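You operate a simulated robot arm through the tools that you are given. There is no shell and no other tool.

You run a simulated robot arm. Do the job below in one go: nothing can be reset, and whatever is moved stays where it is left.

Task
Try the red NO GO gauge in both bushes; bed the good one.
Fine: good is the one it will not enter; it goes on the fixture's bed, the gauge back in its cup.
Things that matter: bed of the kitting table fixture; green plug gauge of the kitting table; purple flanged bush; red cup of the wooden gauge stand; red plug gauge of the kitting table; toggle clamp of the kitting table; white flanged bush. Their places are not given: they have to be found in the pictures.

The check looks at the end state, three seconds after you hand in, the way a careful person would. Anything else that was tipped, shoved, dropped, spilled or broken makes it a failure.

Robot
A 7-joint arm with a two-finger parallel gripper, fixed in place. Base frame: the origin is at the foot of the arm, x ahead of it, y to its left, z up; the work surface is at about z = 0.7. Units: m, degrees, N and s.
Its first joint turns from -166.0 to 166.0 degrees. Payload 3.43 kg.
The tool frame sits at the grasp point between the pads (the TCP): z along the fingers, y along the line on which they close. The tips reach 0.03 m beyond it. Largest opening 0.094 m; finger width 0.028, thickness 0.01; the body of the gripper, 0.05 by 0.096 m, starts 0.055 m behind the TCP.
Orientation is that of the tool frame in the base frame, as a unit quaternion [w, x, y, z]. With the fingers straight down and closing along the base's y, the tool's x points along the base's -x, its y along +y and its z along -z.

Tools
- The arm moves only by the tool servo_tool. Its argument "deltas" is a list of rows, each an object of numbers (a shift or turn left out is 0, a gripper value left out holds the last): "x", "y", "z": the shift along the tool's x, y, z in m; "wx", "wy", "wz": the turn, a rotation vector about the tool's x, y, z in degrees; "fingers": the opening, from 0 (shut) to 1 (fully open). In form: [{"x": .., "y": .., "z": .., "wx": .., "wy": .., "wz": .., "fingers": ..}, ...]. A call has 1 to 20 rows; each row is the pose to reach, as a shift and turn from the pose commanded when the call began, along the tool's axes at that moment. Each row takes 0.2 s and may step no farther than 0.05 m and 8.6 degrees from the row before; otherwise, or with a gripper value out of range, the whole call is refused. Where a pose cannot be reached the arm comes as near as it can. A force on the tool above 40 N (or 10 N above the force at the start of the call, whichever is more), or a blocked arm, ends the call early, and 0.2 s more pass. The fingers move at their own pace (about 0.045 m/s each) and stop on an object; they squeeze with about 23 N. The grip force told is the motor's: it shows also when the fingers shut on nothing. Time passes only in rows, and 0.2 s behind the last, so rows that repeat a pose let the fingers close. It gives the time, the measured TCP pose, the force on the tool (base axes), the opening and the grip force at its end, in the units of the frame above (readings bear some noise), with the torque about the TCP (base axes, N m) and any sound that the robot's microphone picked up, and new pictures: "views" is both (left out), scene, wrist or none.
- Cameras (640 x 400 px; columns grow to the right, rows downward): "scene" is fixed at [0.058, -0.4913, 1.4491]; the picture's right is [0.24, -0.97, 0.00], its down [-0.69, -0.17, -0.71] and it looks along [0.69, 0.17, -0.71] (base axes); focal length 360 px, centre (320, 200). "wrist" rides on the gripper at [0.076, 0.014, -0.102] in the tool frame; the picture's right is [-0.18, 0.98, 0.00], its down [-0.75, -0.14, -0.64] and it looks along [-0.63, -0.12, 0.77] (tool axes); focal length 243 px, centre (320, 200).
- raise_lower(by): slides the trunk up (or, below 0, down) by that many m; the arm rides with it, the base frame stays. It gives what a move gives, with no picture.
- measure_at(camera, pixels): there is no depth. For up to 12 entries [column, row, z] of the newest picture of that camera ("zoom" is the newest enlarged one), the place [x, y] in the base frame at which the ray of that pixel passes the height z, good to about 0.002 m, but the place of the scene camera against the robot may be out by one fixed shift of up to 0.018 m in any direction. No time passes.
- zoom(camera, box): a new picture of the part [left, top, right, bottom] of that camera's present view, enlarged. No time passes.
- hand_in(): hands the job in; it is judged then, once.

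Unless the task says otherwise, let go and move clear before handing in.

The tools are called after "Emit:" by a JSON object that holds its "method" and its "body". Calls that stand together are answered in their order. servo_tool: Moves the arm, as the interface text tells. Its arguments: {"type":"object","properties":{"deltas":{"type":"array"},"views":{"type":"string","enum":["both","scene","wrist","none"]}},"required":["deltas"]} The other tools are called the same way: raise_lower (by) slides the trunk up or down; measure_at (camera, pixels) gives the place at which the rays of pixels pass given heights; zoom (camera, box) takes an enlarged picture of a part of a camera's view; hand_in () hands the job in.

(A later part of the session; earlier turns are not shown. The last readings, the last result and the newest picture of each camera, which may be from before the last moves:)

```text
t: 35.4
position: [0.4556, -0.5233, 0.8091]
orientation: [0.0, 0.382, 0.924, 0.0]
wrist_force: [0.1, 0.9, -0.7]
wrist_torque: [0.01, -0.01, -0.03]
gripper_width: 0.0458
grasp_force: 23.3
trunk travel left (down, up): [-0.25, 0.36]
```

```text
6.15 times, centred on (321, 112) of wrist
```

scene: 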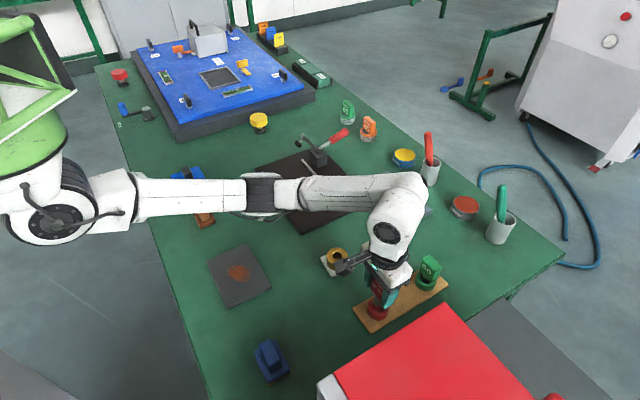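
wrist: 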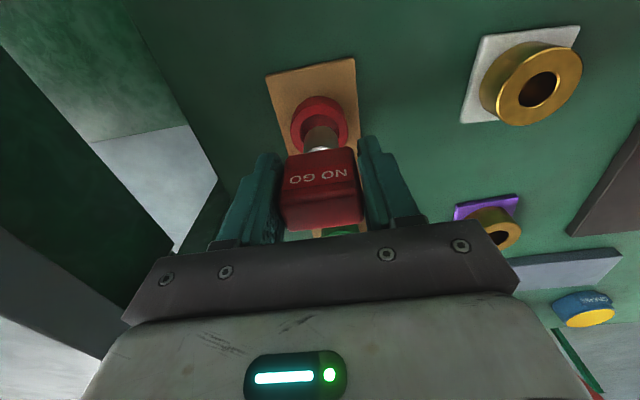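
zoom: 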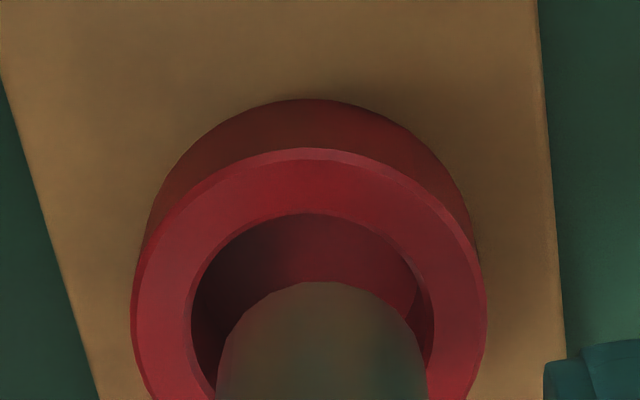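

The plug is about 1.4 mm right and 2 mm toward the camera from the cup's hole centre (hole columns 190–434, plug 217–428). I will correct that and lower to just at the rim for another look.

Emit:
{"method": "servo_tool", "body": {"deltas": [{"x": -0.0017, "y": -0.0018, "z": 0.0}, {"x": -0.0017, "y": -0.0018, "z": 0.005}, {"x": -0.0017, "y": -0.0018, "z": 0.01}, {"x": -0.0017, "y": -0.0018, "z": 0.01}]}}

Emit:
{"method": "zoom", "body": {"camera": "wrist", "box": [285, 80, 357, 145]}}

```text
t: 36.4
position: [0.456, -0.5284, 0.8003]
orientation: [-0.001, 0.383, 0.924, 0.0]
wrist_force: [-0.4, 0.6, -2.1]
wrist_torque: [0.02, -0.03, 0.0]
gripper_width: 0.0457
grasp_force: 22.8
trunk travel left (down, up): [-0.25, 0.36]
```

scene: 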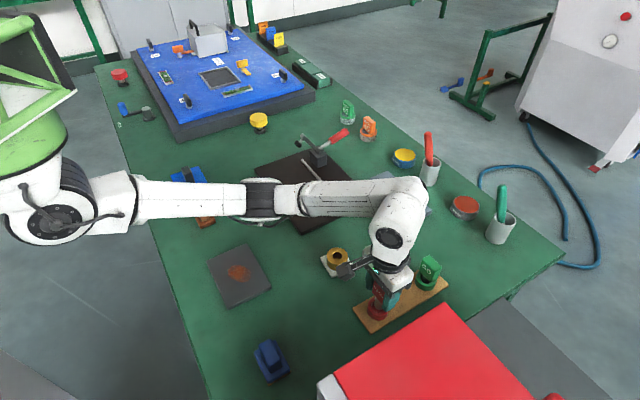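
wrist: 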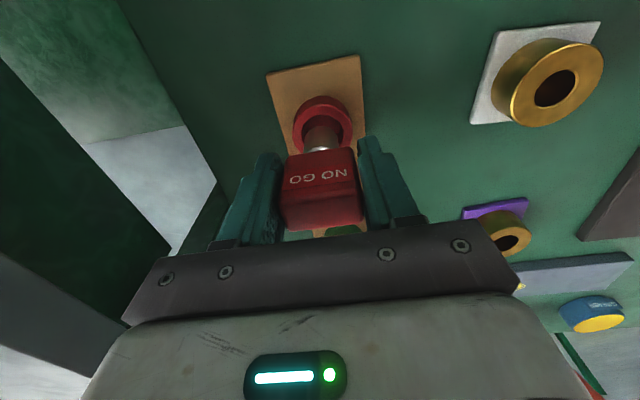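

```text
6.15 times, centred on (321, 112) of wrist
```

zoom: 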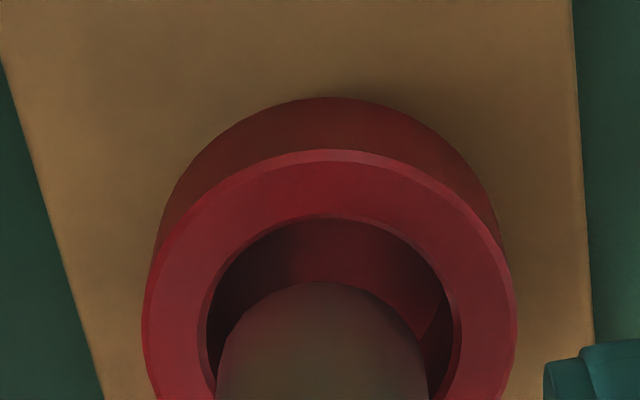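

The plug is within about 1 mm of the hole centre all round (hole 204–460, plug 217–428), with room to spare. I will make a small correction and lower it into the cup.

Emit:
{"method": "servo_tool", "body": {"deltas": [{"x": 0.0006, "y": 0.0008, "z": 0.003}, {"x": 0.0006, "y": 0.0008, "z": 0.006}, {"x": 0.0006, "y": 0.0008, "z": 0.009}, {"x": 0.0006, "y": 0.0008, "z": 0.012}, {"x": 0.0006, "y": 0.0008, "z": 0.015}, {"x": 0.0006, "y": 0.0008, "z": 0.018}, {"x": 0.0006, "y": 0.0008, "z": 0.02}]}}

Emit:
{"method": "zoom", "body": {"camera": "wrist", "box": [270, 60, 370, 160]}}

Emit:
{"method": "zoom", "body": {"camera": "scene", "box": [350, 240, 430, 330]}}

```text
t: 38.0
position: [0.4572, -0.5278, 0.7798]
orientation: [0.0, 0.383, 0.924, 0.001]
wrist_force: [-0.4, 0.1, -1.3]
wrist_torque: [0.03, -0.01, -0.01]
gripper_width: 0.0457
grasp_force: 22.6
trunk travel left (down, up): [-0.25, 0.36]
```

scene: 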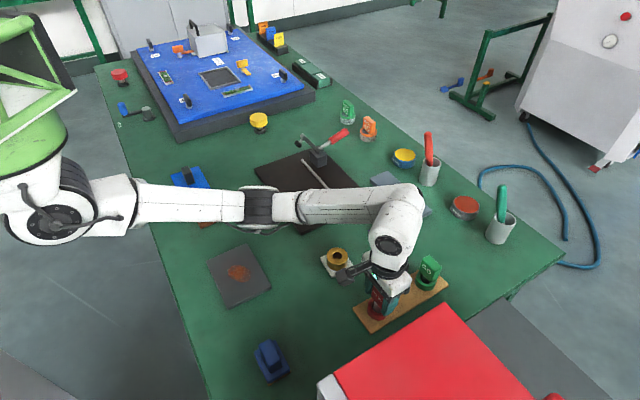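
wrist: 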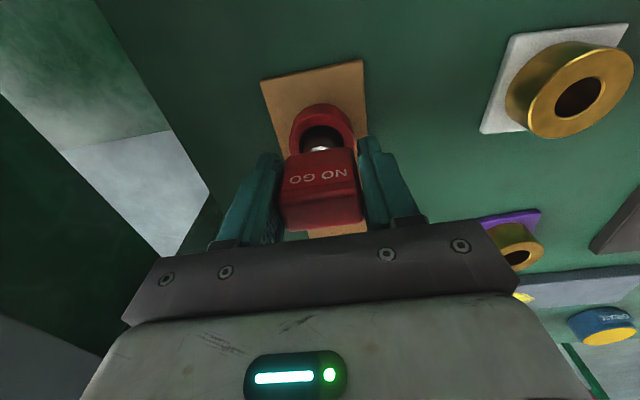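

```text
4.00 times, centred on (320, 110) of wrist
```

zoom: 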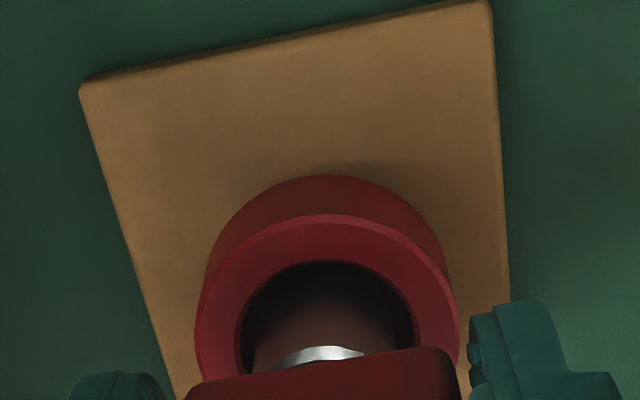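

```text
4.44 times, centred on (390, 285) of scene
```

zoom: 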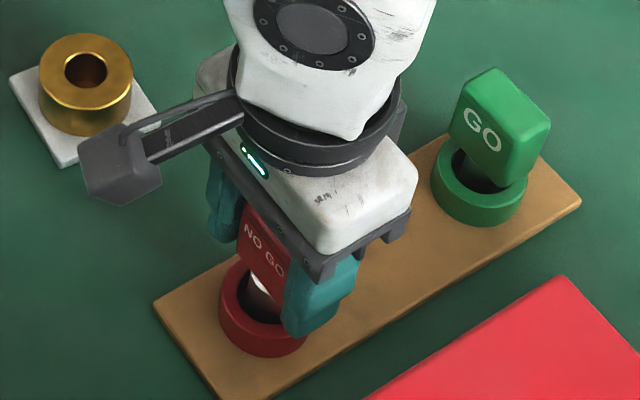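

The plug is inside the cup ring at wrist (320,130) with no force yet. I will go on down 1 mm at a time until it touches the cup floor.

Emit:
{"method": "servo_tool", "body": {"deltas": [{"z": 0.001}, {"z": 0.002}, {"z": 0.003}, {"z": 0.004}], "views": "none"}}

```text
t: 39.0
position: [0.4571, -0.5283, 0.7767]
orientation: [-0.001, 0.383, 0.924, 0.0]
wrist_force: [0.2, -0.6, -1.7]
wrist_torque: [0.0, -0.03, -0.02]
gripper_width: 0.0458
grasp_force: 23.5
trunk travel left (down, up): [-0.25, 0.36]
```

No contact yet at TCP z 0.777; the force is still near zero. I will keep lowering in 1 mm steps.

Emit:
{"method": "servo_tool", "body": {"deltas": [{"z": 0.001}, {"z": 0.002}, {"z": 0.003}], "views": "wrist"}}

Emit:
{"method": "zoom", "body": {"camera": "wrist", "box": [270, 60, 370, 160]}}

```text
t: 39.8
position: [0.4556, -0.528, 0.7733]
orientation: [0.0, 0.383, 0.924, 0.0]
wrist_force: [0.0, 0.4, -1.4]
wrist_torque: [0.0, 0.02, -0.01]
gripper_width: 0.0459
grasp_force: 22.8
trunk travel left (down, up): [-0.25, 0.36]
```

wrist: 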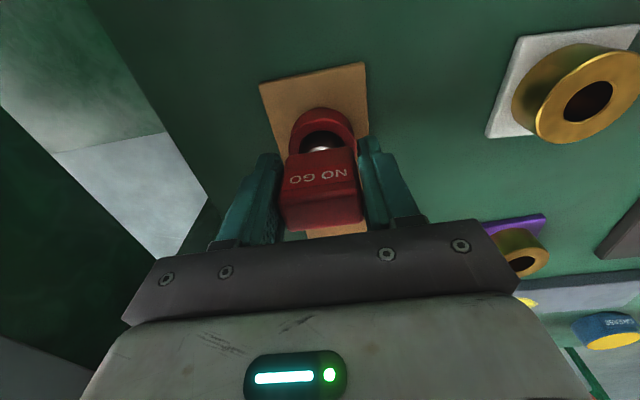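

```text
4.00 times, centred on (320, 110) of wrist
```

zoom: 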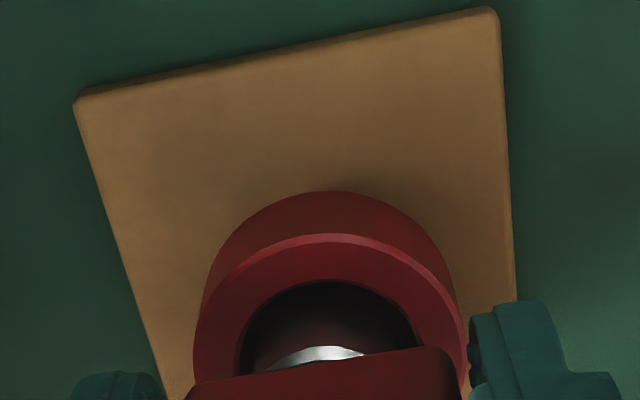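

Still no contact at TCP z 0.773, and the right finger tip now runs close to the cup's outer wall at zoom (467,350). I will centre by 0.8 mm and lower another 2 mm carefully.

Emit:
{"method": "servo_tool", "body": {"deltas": [{"x": -0.0001, "y": 0.0008, "z": 0.0}, {"x": -0.0001, "y": 0.0008, "z": 0.001}, {"x": -0.0001, "y": 0.0008, "z": 0.002}], "views": "wrist"}}

Emit:
{"method": "zoom", "body": {"camera": "wrist", "box": [260, 80, 380, 240]}}

Emit:
{"method": "zoom", "body": {"camera": "scene", "box": [355, 265, 405, 325]}}

```text
t: 40.6
position: [0.4575, -0.5284, 0.7723]
orientation: [-0.001, 0.383, 0.924, -0.001]
wrist_force: [0.5, 4.2, 13.2]
wrist_torque: [0.16, -0.11, 0.03]
gripper_width: 0.0455
grasp_force: 22.6
trunk travel left (down, up): [-0.25, 0.36]
```

wrist: 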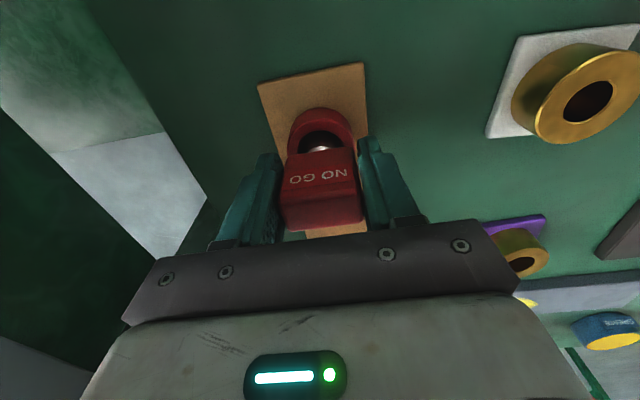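

```text
2.50 times, centred on (320, 160) of wrist
```

zoom: 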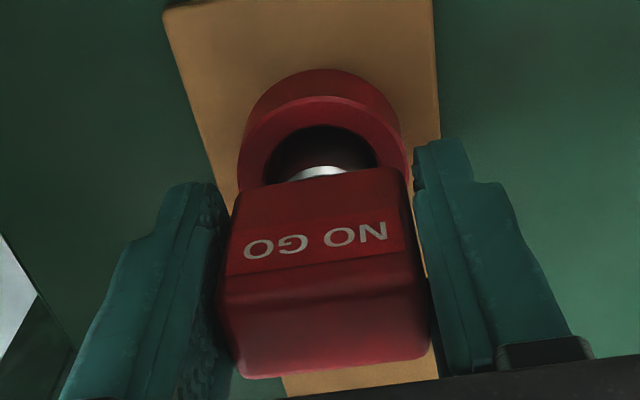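

```text
6.67 times, centred on (380, 295) of scene
```

zoom: 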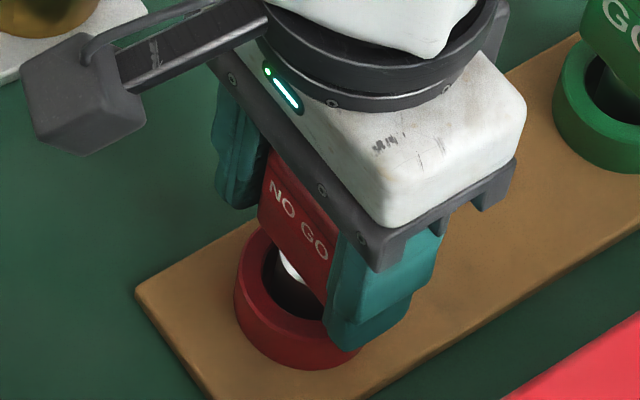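

The wrist now shows 13 N upward, and the torque puts the contact under the plug, not under a fingertip, so the gauge is on the cup floor. I will ease up 1 mm and open the fingers.

Emit:
{"method": "servo_tool", "body": {"deltas": [{"z": -0.001}, {"z": -0.001}, {"z": -0.001, "fingers": 0.6}, {"z": -0.001, "fingers": 0.75}, {"z": -0.001, "fingers": 0.9}, {"z": -0.001, "fingers": 0.9}, {"z": -0.001, "fingers": 0.9}]}}

Emit:
{"method": "zoom", "body": {"camera": "wrist", "box": [220, 60, 420, 240]}}

Emit:
{"method": "zoom", "body": {"camera": "scene", "box": [350, 240, 430, 330]}}

```text
t: 42.2
position: [0.4573, -0.5271, 0.7725]
orientation: [-0.001, 0.382, 0.924, -0.001]
wrist_force: [0.5, 0.9, 0.7]
wrist_torque: [0.03, -0.01, 0.01]
gripper_width: 0.0844
grasp_force: 0.0
trunk travel left (down, up): [-0.25, 0.36]
```

scene: 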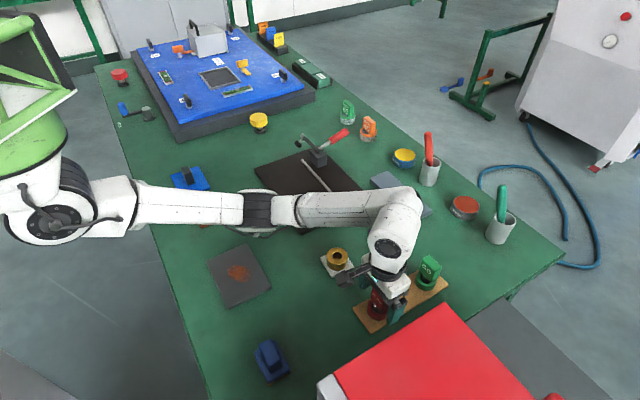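
wrist: 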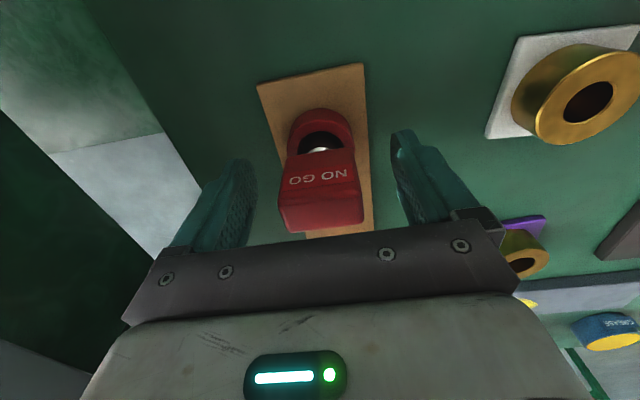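

```text
2.22 times, centred on (320, 150) of wrist
```

zoom: 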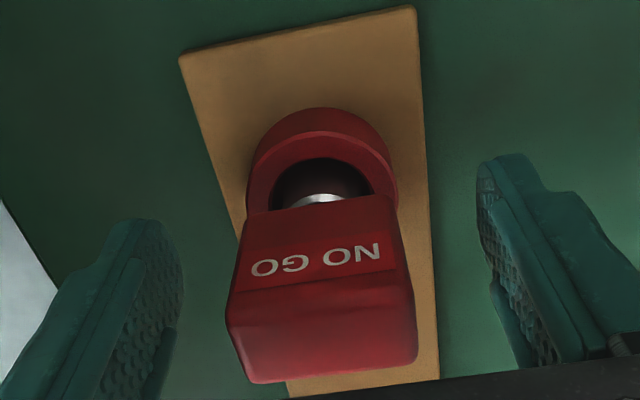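

```text
4.44 times, centred on (390, 285) of scene
```

zoom: 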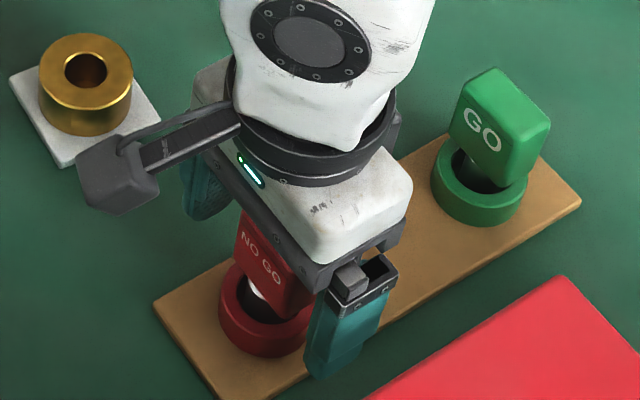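

The red gauge stands upright in its cup at wrist (320,165) with the fingers open and clear of it. I will lift straight up and move back above the white bush at about (0.562,-0.413).

Emit:
{"method": "servo_tool", "body": {"deltas": [{"z": -0.01, "fingers": 0.9}, {"z": -0.03, "fingers": 0.9}, {"z": -0.06, "fingers": 0.9}, {"z": -0.1, "fingers": 1.0}, {"z": -0.128, "fingers": 1.0}, {"x": 0.0018, "y": 0.039, "z": -0.128}, {"x": 0.0036, "y": 0.078, "z": -0.128}, {"x": 0.0054, "y": 0.117, "z": -0.128}, {"x": 0.0071, "y": 0.1561, "z": -0.128}, {"x": 0.0071, "y": 0.1561, "z": -0.128}]}}

Emit:
{"method": "zoom", "body": {"camera": "scene", "box": [340, 230, 460, 340]}}

Emit:
{"method": "zoom", "body": {"camera": "wrist", "box": [220, 30, 420, 180]}}

```text
t: 44.4
position: [0.5608, -0.4111, 0.9007]
orientation: [0.0, 0.383, 0.924, 0.0]
wrist_force: [0.4, -0.1, -0.1]
wrist_torque: [0.0, 0.01, -0.01]
gripper_width: 0.0943
grasp_force: 0.0
trunk travel left (down, up): [-0.25, 0.36]
```

scene: 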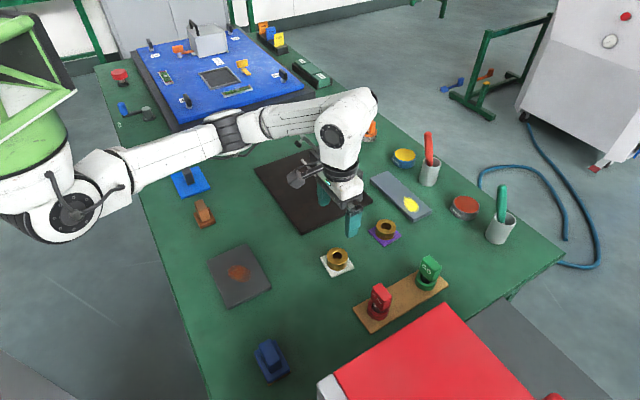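
wrist: 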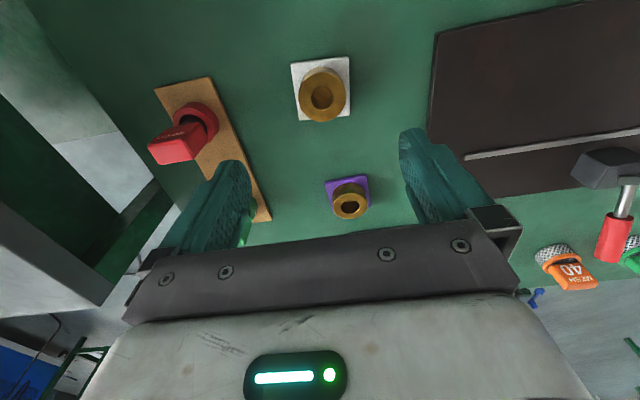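

```text
3.64 times, centred on (400, 285) of scene
```

zoom: 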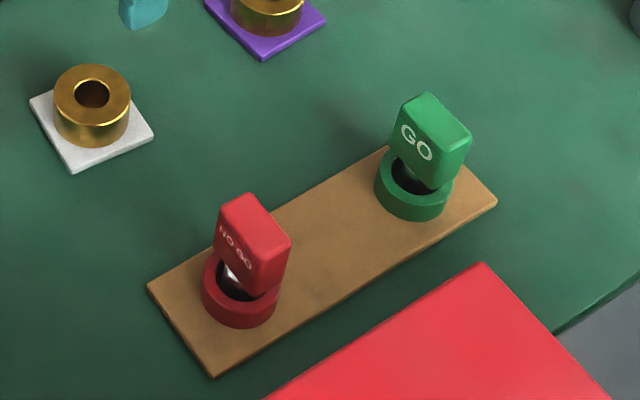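

```text
2.67 times, centred on (320, 105) of wrist
```

zoom: 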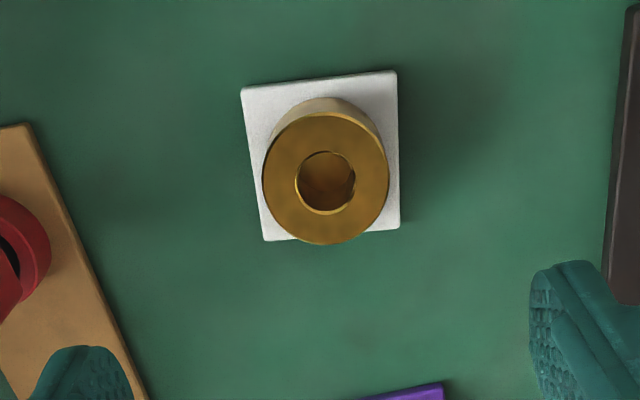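

The red gauge is upright in its cup (scene zoom (245,255)). Before picking the bush I will measure the bed plate corners, fence strip and clamp block in the scene picture.

Emit:
{"method": "measure_at", "body": {"camera": "scene", "pixels": [[258, 167, 0.712], [302, 234, 0.712], [373, 202, 0.712], [322, 148, 0.712], [303, 160, 0.718], [339, 201, 0.718], [319.5, 167, 0.712], [311, 162, 0.712], [328, 163, 0.712], [298, 147, 0.78], [345, 131, 0.8], [337, 253, 0.743]]}}

Emit:
{"method": "measure_at", "body": {"camera": "wrist", "pixels": [[438, 34, 0.712], [429, 129, 0.712], [466, 157, 0.718], [638, 132, 0.718], [599, 188, 0.712], [322, 95, 0.743], [574, 175, 0.72], [574, 175, 0.74]]}}

Emit:
{"method": "zoom", "body": {"camera": "scene", "box": [250, 120, 390, 250]}}

```text
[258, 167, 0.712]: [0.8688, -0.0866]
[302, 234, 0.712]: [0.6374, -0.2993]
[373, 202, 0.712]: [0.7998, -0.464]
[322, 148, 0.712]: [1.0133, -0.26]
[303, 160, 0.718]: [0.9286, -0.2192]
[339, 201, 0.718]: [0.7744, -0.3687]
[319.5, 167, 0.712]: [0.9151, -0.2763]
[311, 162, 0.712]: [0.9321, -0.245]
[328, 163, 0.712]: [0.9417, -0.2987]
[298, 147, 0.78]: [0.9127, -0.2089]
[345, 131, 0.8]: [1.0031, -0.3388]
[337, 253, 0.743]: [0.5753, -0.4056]
```

```text
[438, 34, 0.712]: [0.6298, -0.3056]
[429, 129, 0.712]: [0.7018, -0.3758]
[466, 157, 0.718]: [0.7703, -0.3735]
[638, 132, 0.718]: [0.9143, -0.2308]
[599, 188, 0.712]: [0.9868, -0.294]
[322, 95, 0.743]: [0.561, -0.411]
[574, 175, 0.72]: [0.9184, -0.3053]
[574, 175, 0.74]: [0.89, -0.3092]
```

```text
3.08 times, centred on (320, 185) of scene
```

zoom: 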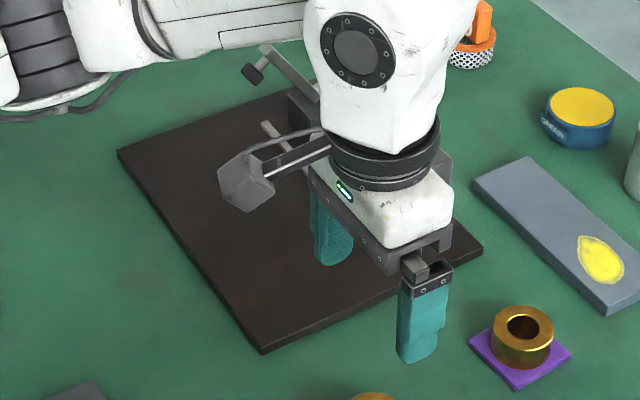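

The bed plate spans roughly (0.625,-0.31), (0.856,-0.095), (1.0,-0.27), (0.787,-0.47), with the fence strip along its length and the clamp block near (0.91,-0.285). Before picking the bush I will take a closer look at the bed and clamp with the wrist camera from above.

Emit:
{"method": "servo_tool", "body": {"deltas": [{"x": -0.003, "y": 0.02, "z": -0.04}, {"x": -0.008, "y": 0.05, "z": -0.075}, {"x": -0.014, "y": 0.085, "z": -0.1}, {"x": -0.022, "y": 0.125, "z": -0.1}, {"x": -0.03, "y": 0.17, "z": -0.1}, {"x": -0.038, "y": 0.215, "z": -0.1}, {"x": -0.0481, "y": 0.26, "z": -0.1}, {"x": -0.0481, "y": 0.27, "z": -0.1}, {"x": -0.0481, "y": 0.27, "z": -0.1}]}}

Emit:
{"method": "zoom", "body": {"camera": "wrist", "box": [180, 0, 460, 240]}}

```text
t: 46.4
position: [0.7856, -0.2574, 1.0008]
orientation: [0.0, 0.383, 0.924, 0.0]
wrist_force: [-0.6, 0.3, -0.2]
wrist_torque: [-0.02, -0.01, -0.01]
gripper_width: 0.0938
grasp_force: 0.1
trunk travel left (down, up): [-0.25, 0.36]
```

scene: 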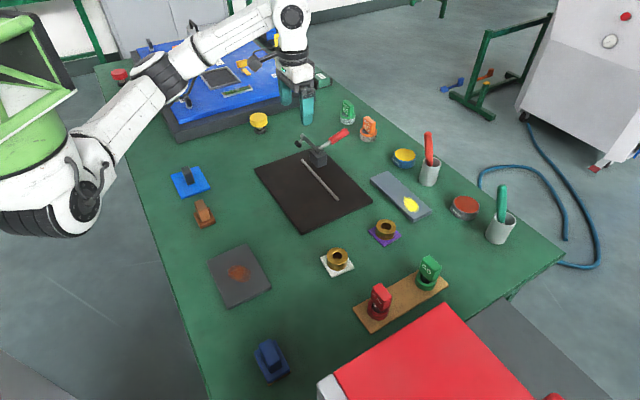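
wrist: 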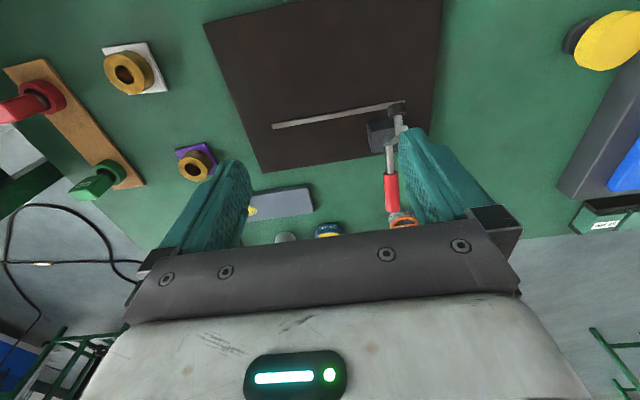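

```text
1.67 times, centred on (320, 120) of wrist
```

zoom: 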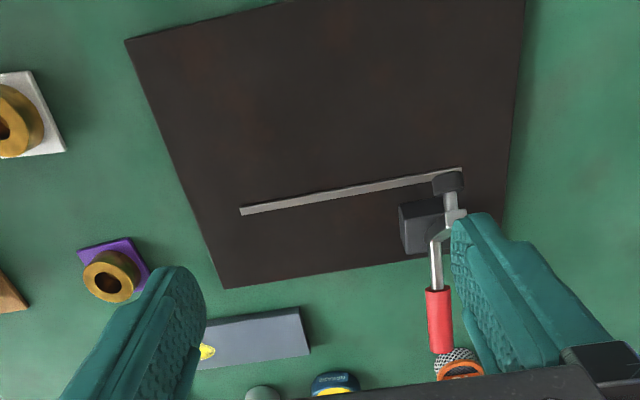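

From above, the plate is plain and flat: the strip runs from (240,211) to (462,170) in the zoom, and the clamp stands at its right end with its arm raised. I will measure these to choose a spot clear of the strip and clamp.

Emit:
{"method": "measure_at", "body": {"camera": "zoom", "pixels": [[125, 40, 0.712], [225, 288, 0.712], [400, 262, 0.712], [505, 200, 0.712], [525, 2, 0.712], [240, 211, 0.716], [462, 170, 0.716], [401, 206, 0.74], [405, 252, 0.712], [448, 183, 0.76], [448, 183, 0.8], [440, 345, 0.8]]}}

```text
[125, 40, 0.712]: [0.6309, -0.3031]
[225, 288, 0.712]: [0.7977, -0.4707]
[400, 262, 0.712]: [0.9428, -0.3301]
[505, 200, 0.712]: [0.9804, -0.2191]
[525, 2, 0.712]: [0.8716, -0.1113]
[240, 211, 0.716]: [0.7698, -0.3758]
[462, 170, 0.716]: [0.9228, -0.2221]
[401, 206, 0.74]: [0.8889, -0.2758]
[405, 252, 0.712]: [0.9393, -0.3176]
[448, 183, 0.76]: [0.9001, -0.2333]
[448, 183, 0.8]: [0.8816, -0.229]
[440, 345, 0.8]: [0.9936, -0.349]
```

The plate is turned 45°, and a spot at about (0.789,-0.2785) lies about 17 mm clear of the strip and well short of the clamp. Now I will go back over the white bush and go down to just above it, fingers fully open.

Emit:
{"method": "servo_tool", "body": {"deltas": [{"x": 0.007, "y": -0.04}, {"x": 0.014, "y": -0.08}, {"x": 0.022, "y": -0.125}, {"x": 0.03, "y": -0.17, "z": 0.01}, {"x": 0.038, "y": -0.21, "z": 0.03}, {"x": 0.0445, "y": -0.245, "z": 0.06}, {"x": 0.0481, "y": -0.27, "z": 0.1}, {"x": 0.0481, "y": -0.27, "z": 0.14}, {"x": 0.0481, "y": -0.27, "z": 0.18}, {"x": 0.0481, "y": -0.27, "z": 0.18}]}}

Emit:
{"method": "zoom", "body": {"camera": "wrist", "box": [200, 20, 440, 240]}}

Emit:
{"method": "zoom", "body": {"camera": "scene", "box": [290, 190, 390, 300]}}

```text
t: 48.6
position: [0.5634, -0.4121, 0.8178]
orientation: [0.0, 0.383, 0.924, 0.0]
wrist_force: [0.4, 0.1, -0.8]
wrist_torque: [0.0, 0.0, 0.01]
gripper_width: 0.094
grasp_force: 0.1
trunk travel left (down, up): [-0.25, 0.36]
```

scene: 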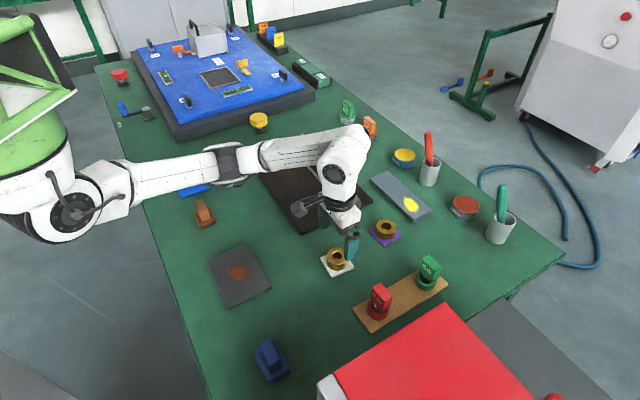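
wrist: 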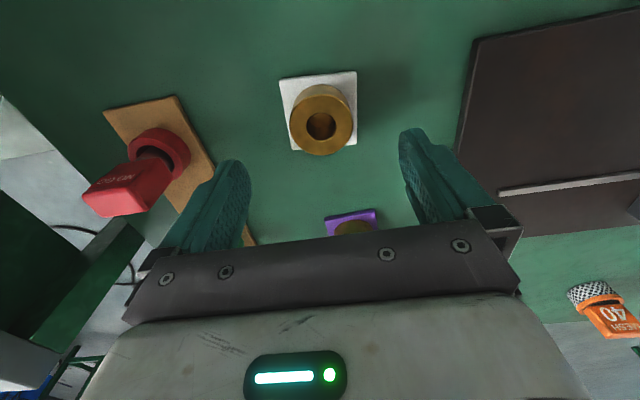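

```text
1.82 times, centred on (320, 130) of wrist
```

zoom: 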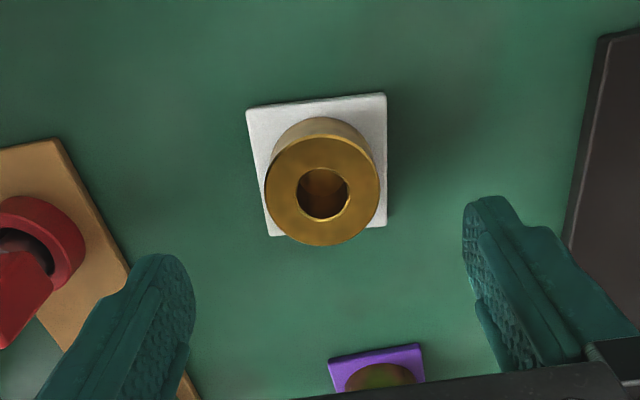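

```text
3.64 times, centred on (340, 245) of scene
```

zoom: 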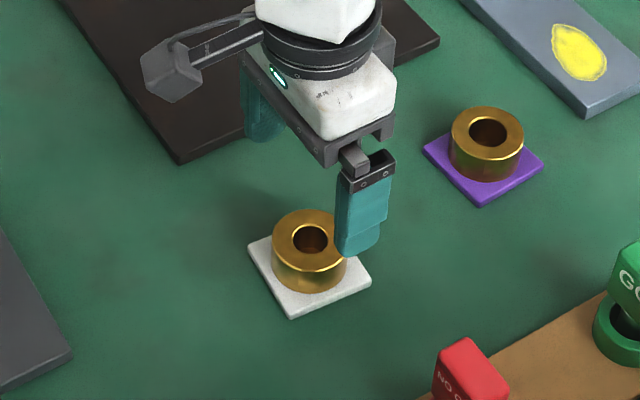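

The white bush sits centred between the open fingers (wrist (321,120)). I will go down so the tips straddle the barrel just above the flange, in small steps.

Emit:
{"method": "servo_tool", "body": {"deltas": [{"z": 0.02}, {"z": 0.04}, {"z": 0.055}, {"z": 0.065}, {"z": 0.07}, {"z": 0.07}]}}

Emit:
{"method": "zoom", "body": {"camera": "wrist", "box": [200, 60, 440, 240]}}

Emit:
{"method": "zoom", "body": {"camera": "scene", "box": [300, 210, 380, 290]}}

```text
t: 50.0
position: [0.5629, -0.4115, 0.7505]
orientation: [0.001, 0.383, 0.924, 0.0]
wrist_force: [1.1, -0.6, -0.7]
wrist_torque: [0.01, 0.02, 0.0]
gripper_width: 0.094
grasp_force: 0.0
trunk travel left (down, up): [-0.25, 0.36]
```

scene: 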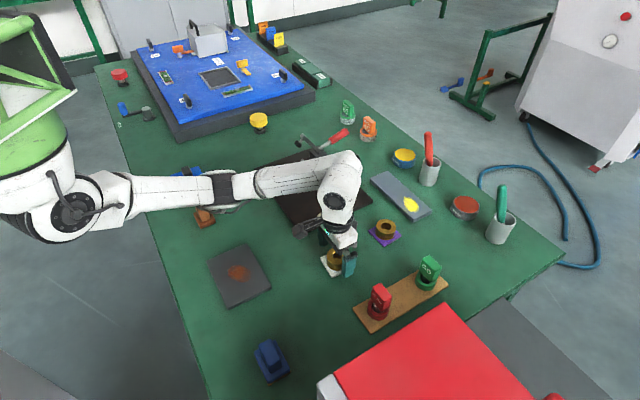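
wrist: 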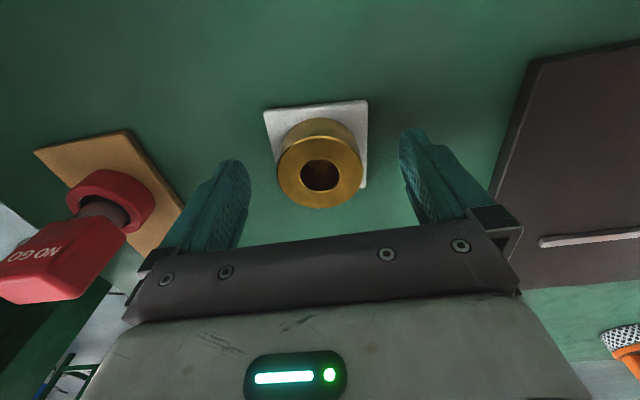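

```text
2.22 times, centred on (320, 150) of wrist
```

zoom: 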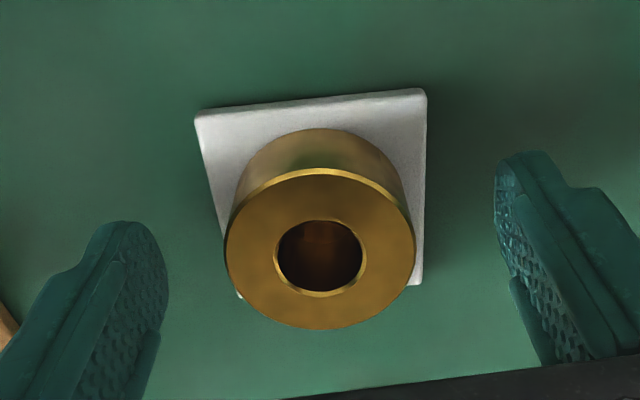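

```text
5.00 times, centred on (340, 250) of scene
```

zoom: 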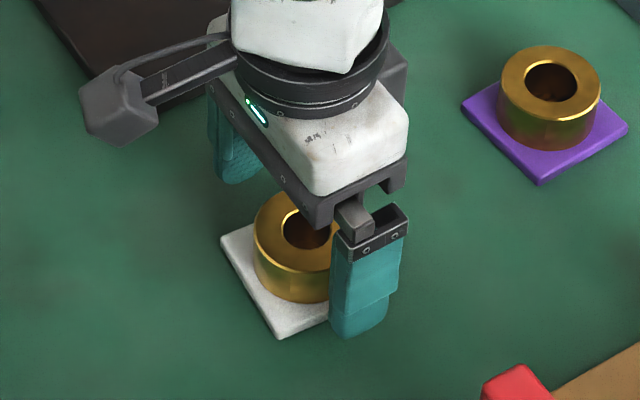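

The open fingers straddle the white barrel (wrist zoom (320,250)), with the tips still above the flange. I will lower another 5 mm and close.

Emit:
{"method": "servo_tool", "body": {"deltas": [{"z": 0.003}, {"z": 0.005}, {"z": 0.005, "fingers": 0.6}, {"z": 0.005, "fingers": 0.4}, {"z": 0.005, "fingers": 0.0}, {"z": 0.005, "fingers": 0.0}, {"z": 0.005, "fingers": 0.0}, {"z": 0.005, "fingers": 0.0}]}}

Emit:
{"method": "zoom", "body": {"camera": "wrist", "box": [200, 60, 440, 240]}}

Emit:
{"method": "zoom", "body": {"camera": "scene", "box": [300, 210, 380, 290]}}

```text
t: 51.8
position: [0.5624, -0.4117, 0.7472]
orientation: [0.001, 0.383, 0.924, 0.0]
wrist_force: [-0.7, -0.6, 0.6]
wrist_torque: [-0.01, -0.02, -0.1]
gripper_width: 0.0534
grasp_force: 23.6
trunk travel left (down, up): [-0.25, 0.36]
```

scene: 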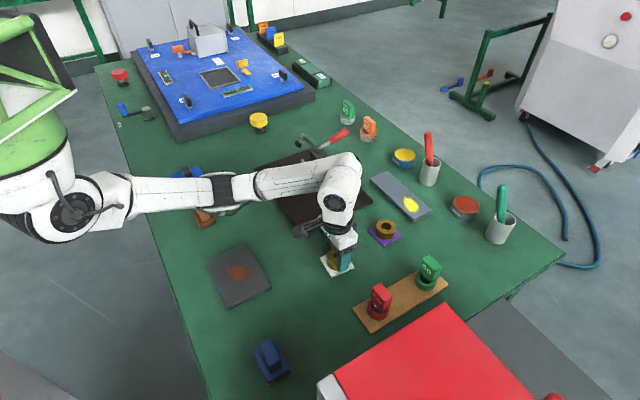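
wrist: 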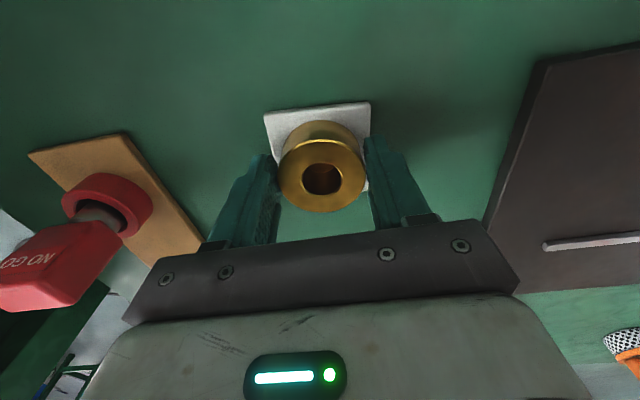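

```text
2.22 times, centred on (320, 150) of wrist
```

zoom: 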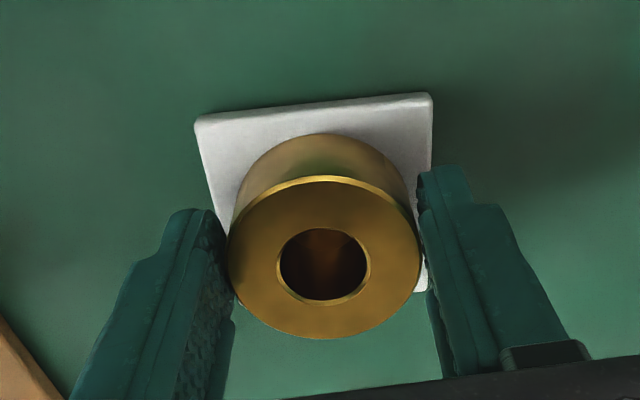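

```text
5.00 times, centred on (340, 250) of scene
```

zoom: 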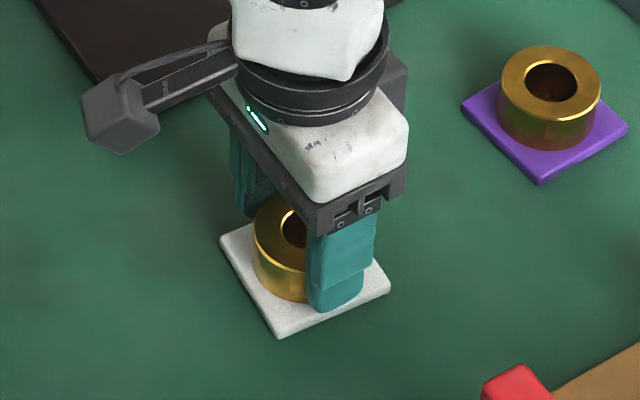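

The fingers stopped at 0.0534 m on the white barrel with 23.6 N. I will lift it slowly and check that it hangs level.

Emit:
{"method": "servo_tool", "body": {"deltas": [{"z": -0.003}, {"z": -0.008}, {"z": -0.015}, {"z": -0.025}, {"z": -0.04}, {"z": -0.055}, {"z": -0.055}]}}

Emit:
{"method": "zoom", "body": {"camera": "wrist", "box": [200, 60, 440, 240]}}

Emit:
{"method": "zoom", "body": {"camera": "scene", "box": [300, 190, 380, 290]}}

```text
t: 53.4
position: [0.5617, -0.4103, 0.8009]
orientation: [0.0, 0.383, 0.924, -0.001]
wrist_force: [-0.7, 0.4, -2.8]
wrist_torque: [0.02, 0.01, 0.01]
gripper_width: 0.0516
grasp_force: 22.7
trunk travel left (down, up): [-0.25, 0.36]
```

scene: 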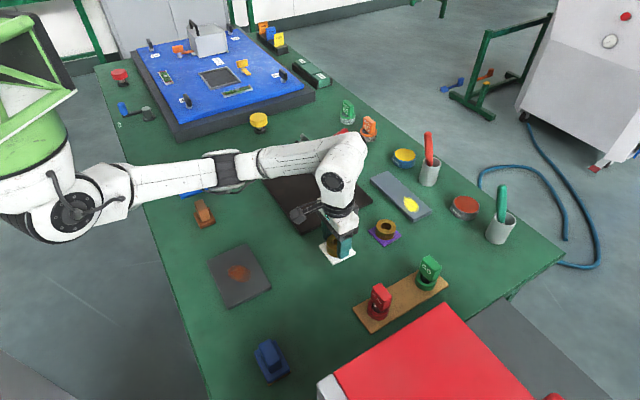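
wrist: 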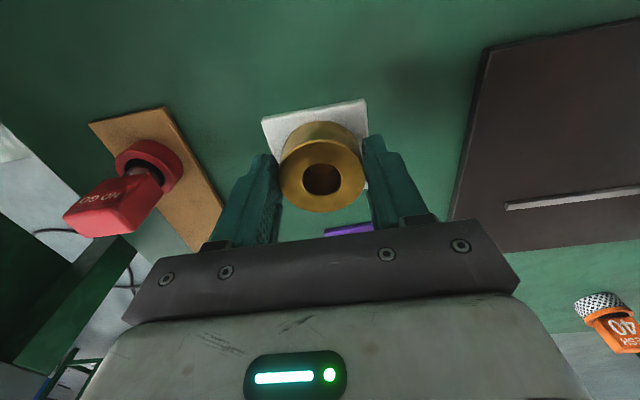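

```text
2.22 times, centred on (320, 150) of wrist
```

zoom: 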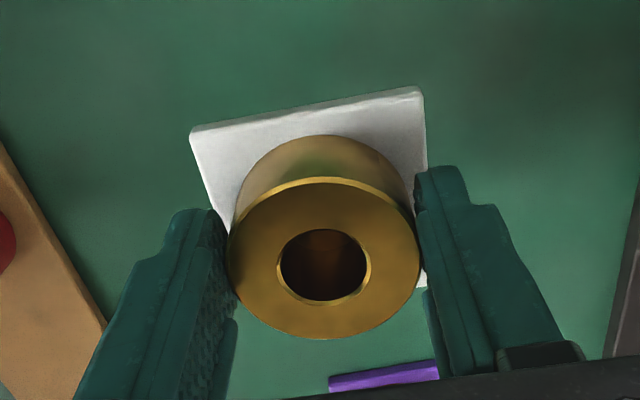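

```text
4.00 times, centred on (340, 240) of scene
```

zoom: 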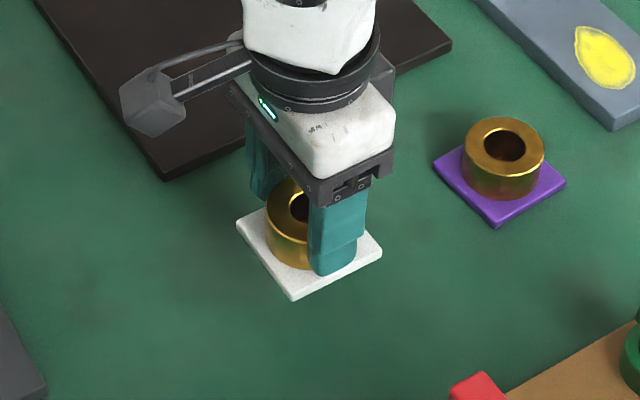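

The white bush is held level, and its flange has turned square to the gripper. I will lift to a safe height and carry it over the bed spot at about (0.789,-0.2785).

Emit:
{"method": "servo_tool", "body": {"deltas": [{"z": -0.03}, {"z": -0.06}, {"z": -0.1}, {"x": -0.008, "y": 0.032, "z": -0.1}, {"x": -0.0165, "y": 0.065, "z": -0.1}, {"x": -0.026, "y": 0.1, "z": -0.1}, {"x": -0.036, "y": 0.14, "z": -0.1}, {"x": -0.046, "y": 0.18, "z": -0.1}, {"x": -0.056, "y": 0.22, "z": -0.1}, {"x": -0.0648, "y": 0.2547, "z": -0.1}, {"x": -0.0648, "y": 0.2547, "z": -0.1}, {"x": -0.0648, "y": 0.2547, "z": -0.1}]}}

Emit:
{"method": "zoom", "body": {"camera": "wrist", "box": [160, 0, 480, 240]}}

Emit:
{"method": "zoom", "body": {"camera": "scene", "box": [240, 100, 400, 250]}}

```text
t: 56.0
position: [0.7854, -0.2778, 0.8997]
orientation: [0.0, 0.383, 0.924, -0.001]
wrist_force: [-0.4, 0.4, -3.6]
wrist_torque: [0.01, 0.03, 0.0]
gripper_width: 0.0519
grasp_force: 23.0
trunk travel left (down, up): [-0.25, 0.36]
```

scene: 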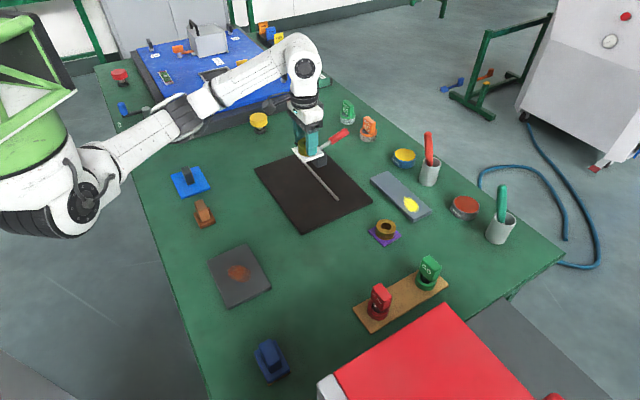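
wrist: 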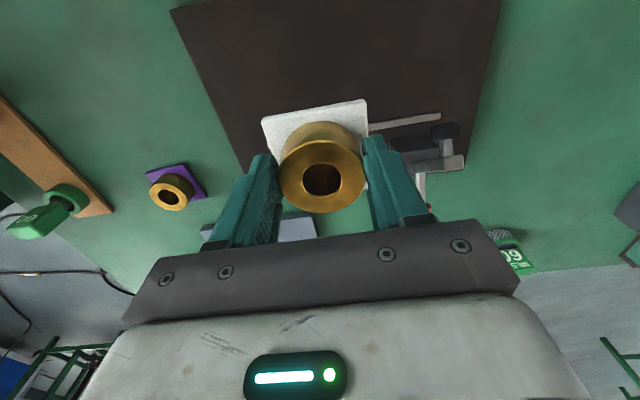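

```text
1.67 times, centred on (320, 120) of wrist
```

zoom: 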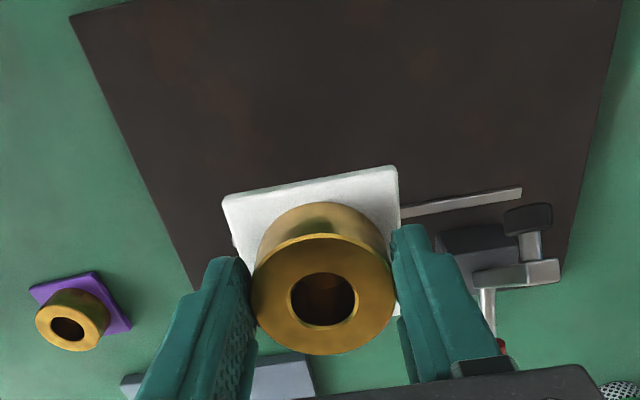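

```text
2.67 times, centred on (320, 175) of scene
```

zoom: 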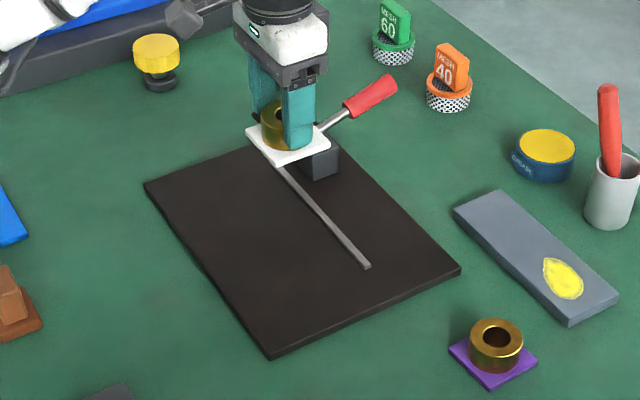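

The bush is over the plate and clear of the clamp, which stands to the right at wrist zoom (520,250). I will lower to about 1.5 cm above the bed and check again.

Emit:
{"method": "servo_tool", "body": {"deltas": [{"z": 0.03}, {"z": 0.06}, {"z": 0.09}, {"z": 0.11}, {"z": 0.125}, {"z": 0.125}]}}

Emit:
{"method": "zoom", "body": {"camera": "wrist", "box": [160, 0, 480, 240]}}

Emit:
{"method": "zoom", "body": {"camera": "scene", "box": [250, 110, 390, 250]}}

```text
t: 57.4
position: [0.787, -0.276, 0.775]
orientation: [0.0, 0.383, 0.924, 0.0]
wrist_force: [-1.0, 0.1, -3.7]
wrist_torque: [0.0, 0.02, -0.05]
gripper_width: 0.052
grasp_force: 22.9
trunk travel left (down, up): [-0.25, 0.36]
```

scene: 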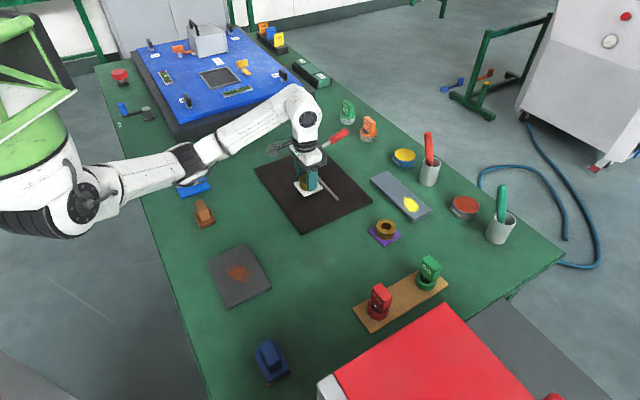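
wrist: 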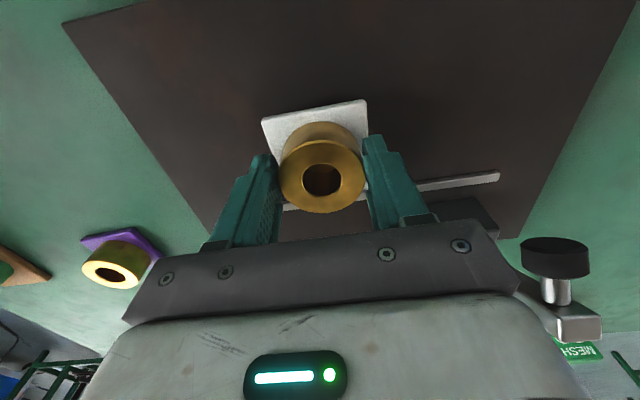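

```text
1.67 times, centred on (320, 120) of wrist
```

zoom: 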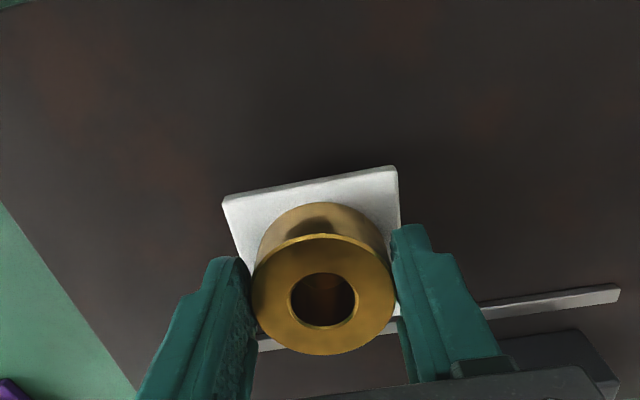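

```text
2.86 times, centred on (320, 180) of scene
```

zoom: 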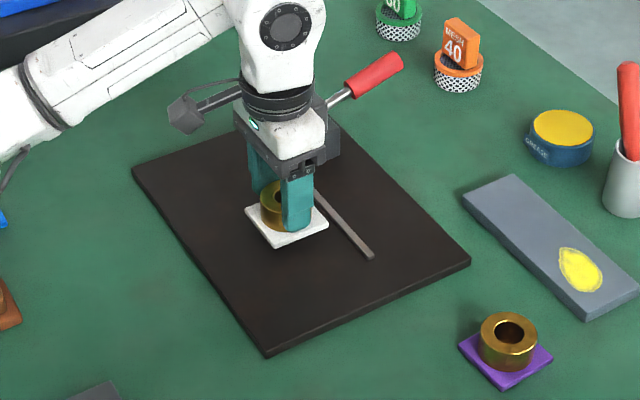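

The bush is about 1.5 cm above the bed, well placed on the plate. The raised clamp pad shows at wrist (555,258), near the right end of the gripper body, so I will measure how near it is before going on.

Emit:
{"method": "measure_at", "body": {"camera": "wrist", "pixels": [[522, 258, 0.78], [522, 258, 0.8], [522, 258, 0.82], [540, 330, 0.8], [540, 330, 0.82], [540, 330, 0.84], [500, 175, 0.716], [590, 258, 0.8], [480, 205, 0.74]]}}

Emit:
{"method": "zoom", "body": {"camera": "scene", "box": [265, 120, 355, 215]}}

Emit:
{"method": "zoom", "body": {"camera": "wrist", "box": [400, 130, 640, 370]}}

```text
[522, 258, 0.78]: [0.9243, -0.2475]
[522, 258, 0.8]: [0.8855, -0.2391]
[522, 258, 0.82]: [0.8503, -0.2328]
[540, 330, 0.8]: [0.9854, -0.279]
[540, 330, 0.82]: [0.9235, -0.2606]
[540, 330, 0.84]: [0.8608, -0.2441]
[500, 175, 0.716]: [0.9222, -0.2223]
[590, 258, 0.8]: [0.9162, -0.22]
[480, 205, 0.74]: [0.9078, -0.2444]
```

```text
4.21 times, centred on (310, 168) of scene
```

zoom: 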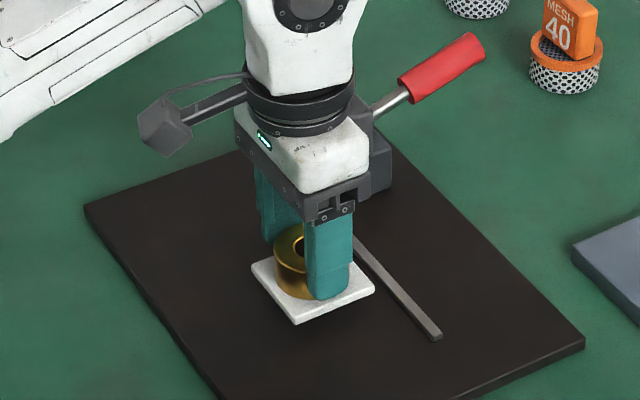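

```text
1.67 times, centred on (520, 250) of wrist
```

zoom: 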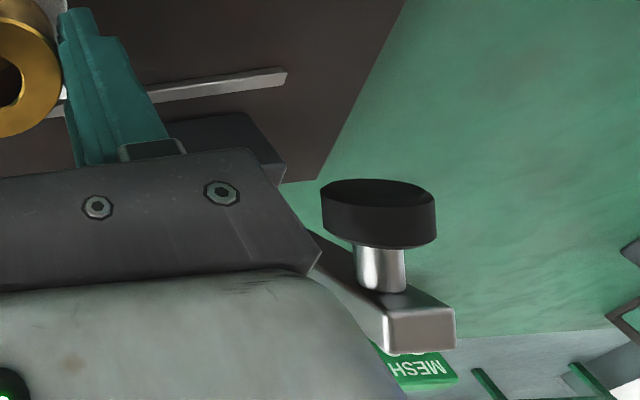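

Comparing the two views, the clamp pad is at about (0.872,-0.225,0.814), roughly 4 cm clear of the gripper body and 3 cm clear of the fingers when fully open. I will lower toward the bed in small steps.

Emit:
{"method": "servo_tool", "body": {"deltas": [{"z": 0.004}, {"z": 0.008}, {"z": 0.011}, {"z": 0.013}], "views": "none"}}

```text
t: 58.4
position: [0.789, -0.2778, 0.7629]
orientation: [0.0, 0.383, 0.924, 0.0]
wrist_force: [0.3, 0.1, -3.8]
wrist_torque: [0.01, 0.02, 0.01]
gripper_width: 0.0518
grasp_force: 23.4
trunk travel left (down, up): [-0.25, 0.36]
```

The force still reads only the bush's weight (-3.8 N) at z 0.763, so it has not touched yet. I will continue in 1 mm steps.

Emit:
{"method": "servo_tool", "body": {"deltas": [{"z": 0.001}, {"z": 0.002}, {"z": 0.003}, {"z": 0.004}], "views": "none"}}

```text
t: 59.4
position: [0.7877, -0.2773, 0.7602]
orientation: [0.001, 0.383, 0.924, -0.001]
wrist_force: [0.2, 1.6, 4.2]
wrist_torque: [0.14, 0.09, -0.03]
gripper_width: 0.0517
grasp_force: 23.5
trunk travel left (down, up): [-0.25, 0.36]
```

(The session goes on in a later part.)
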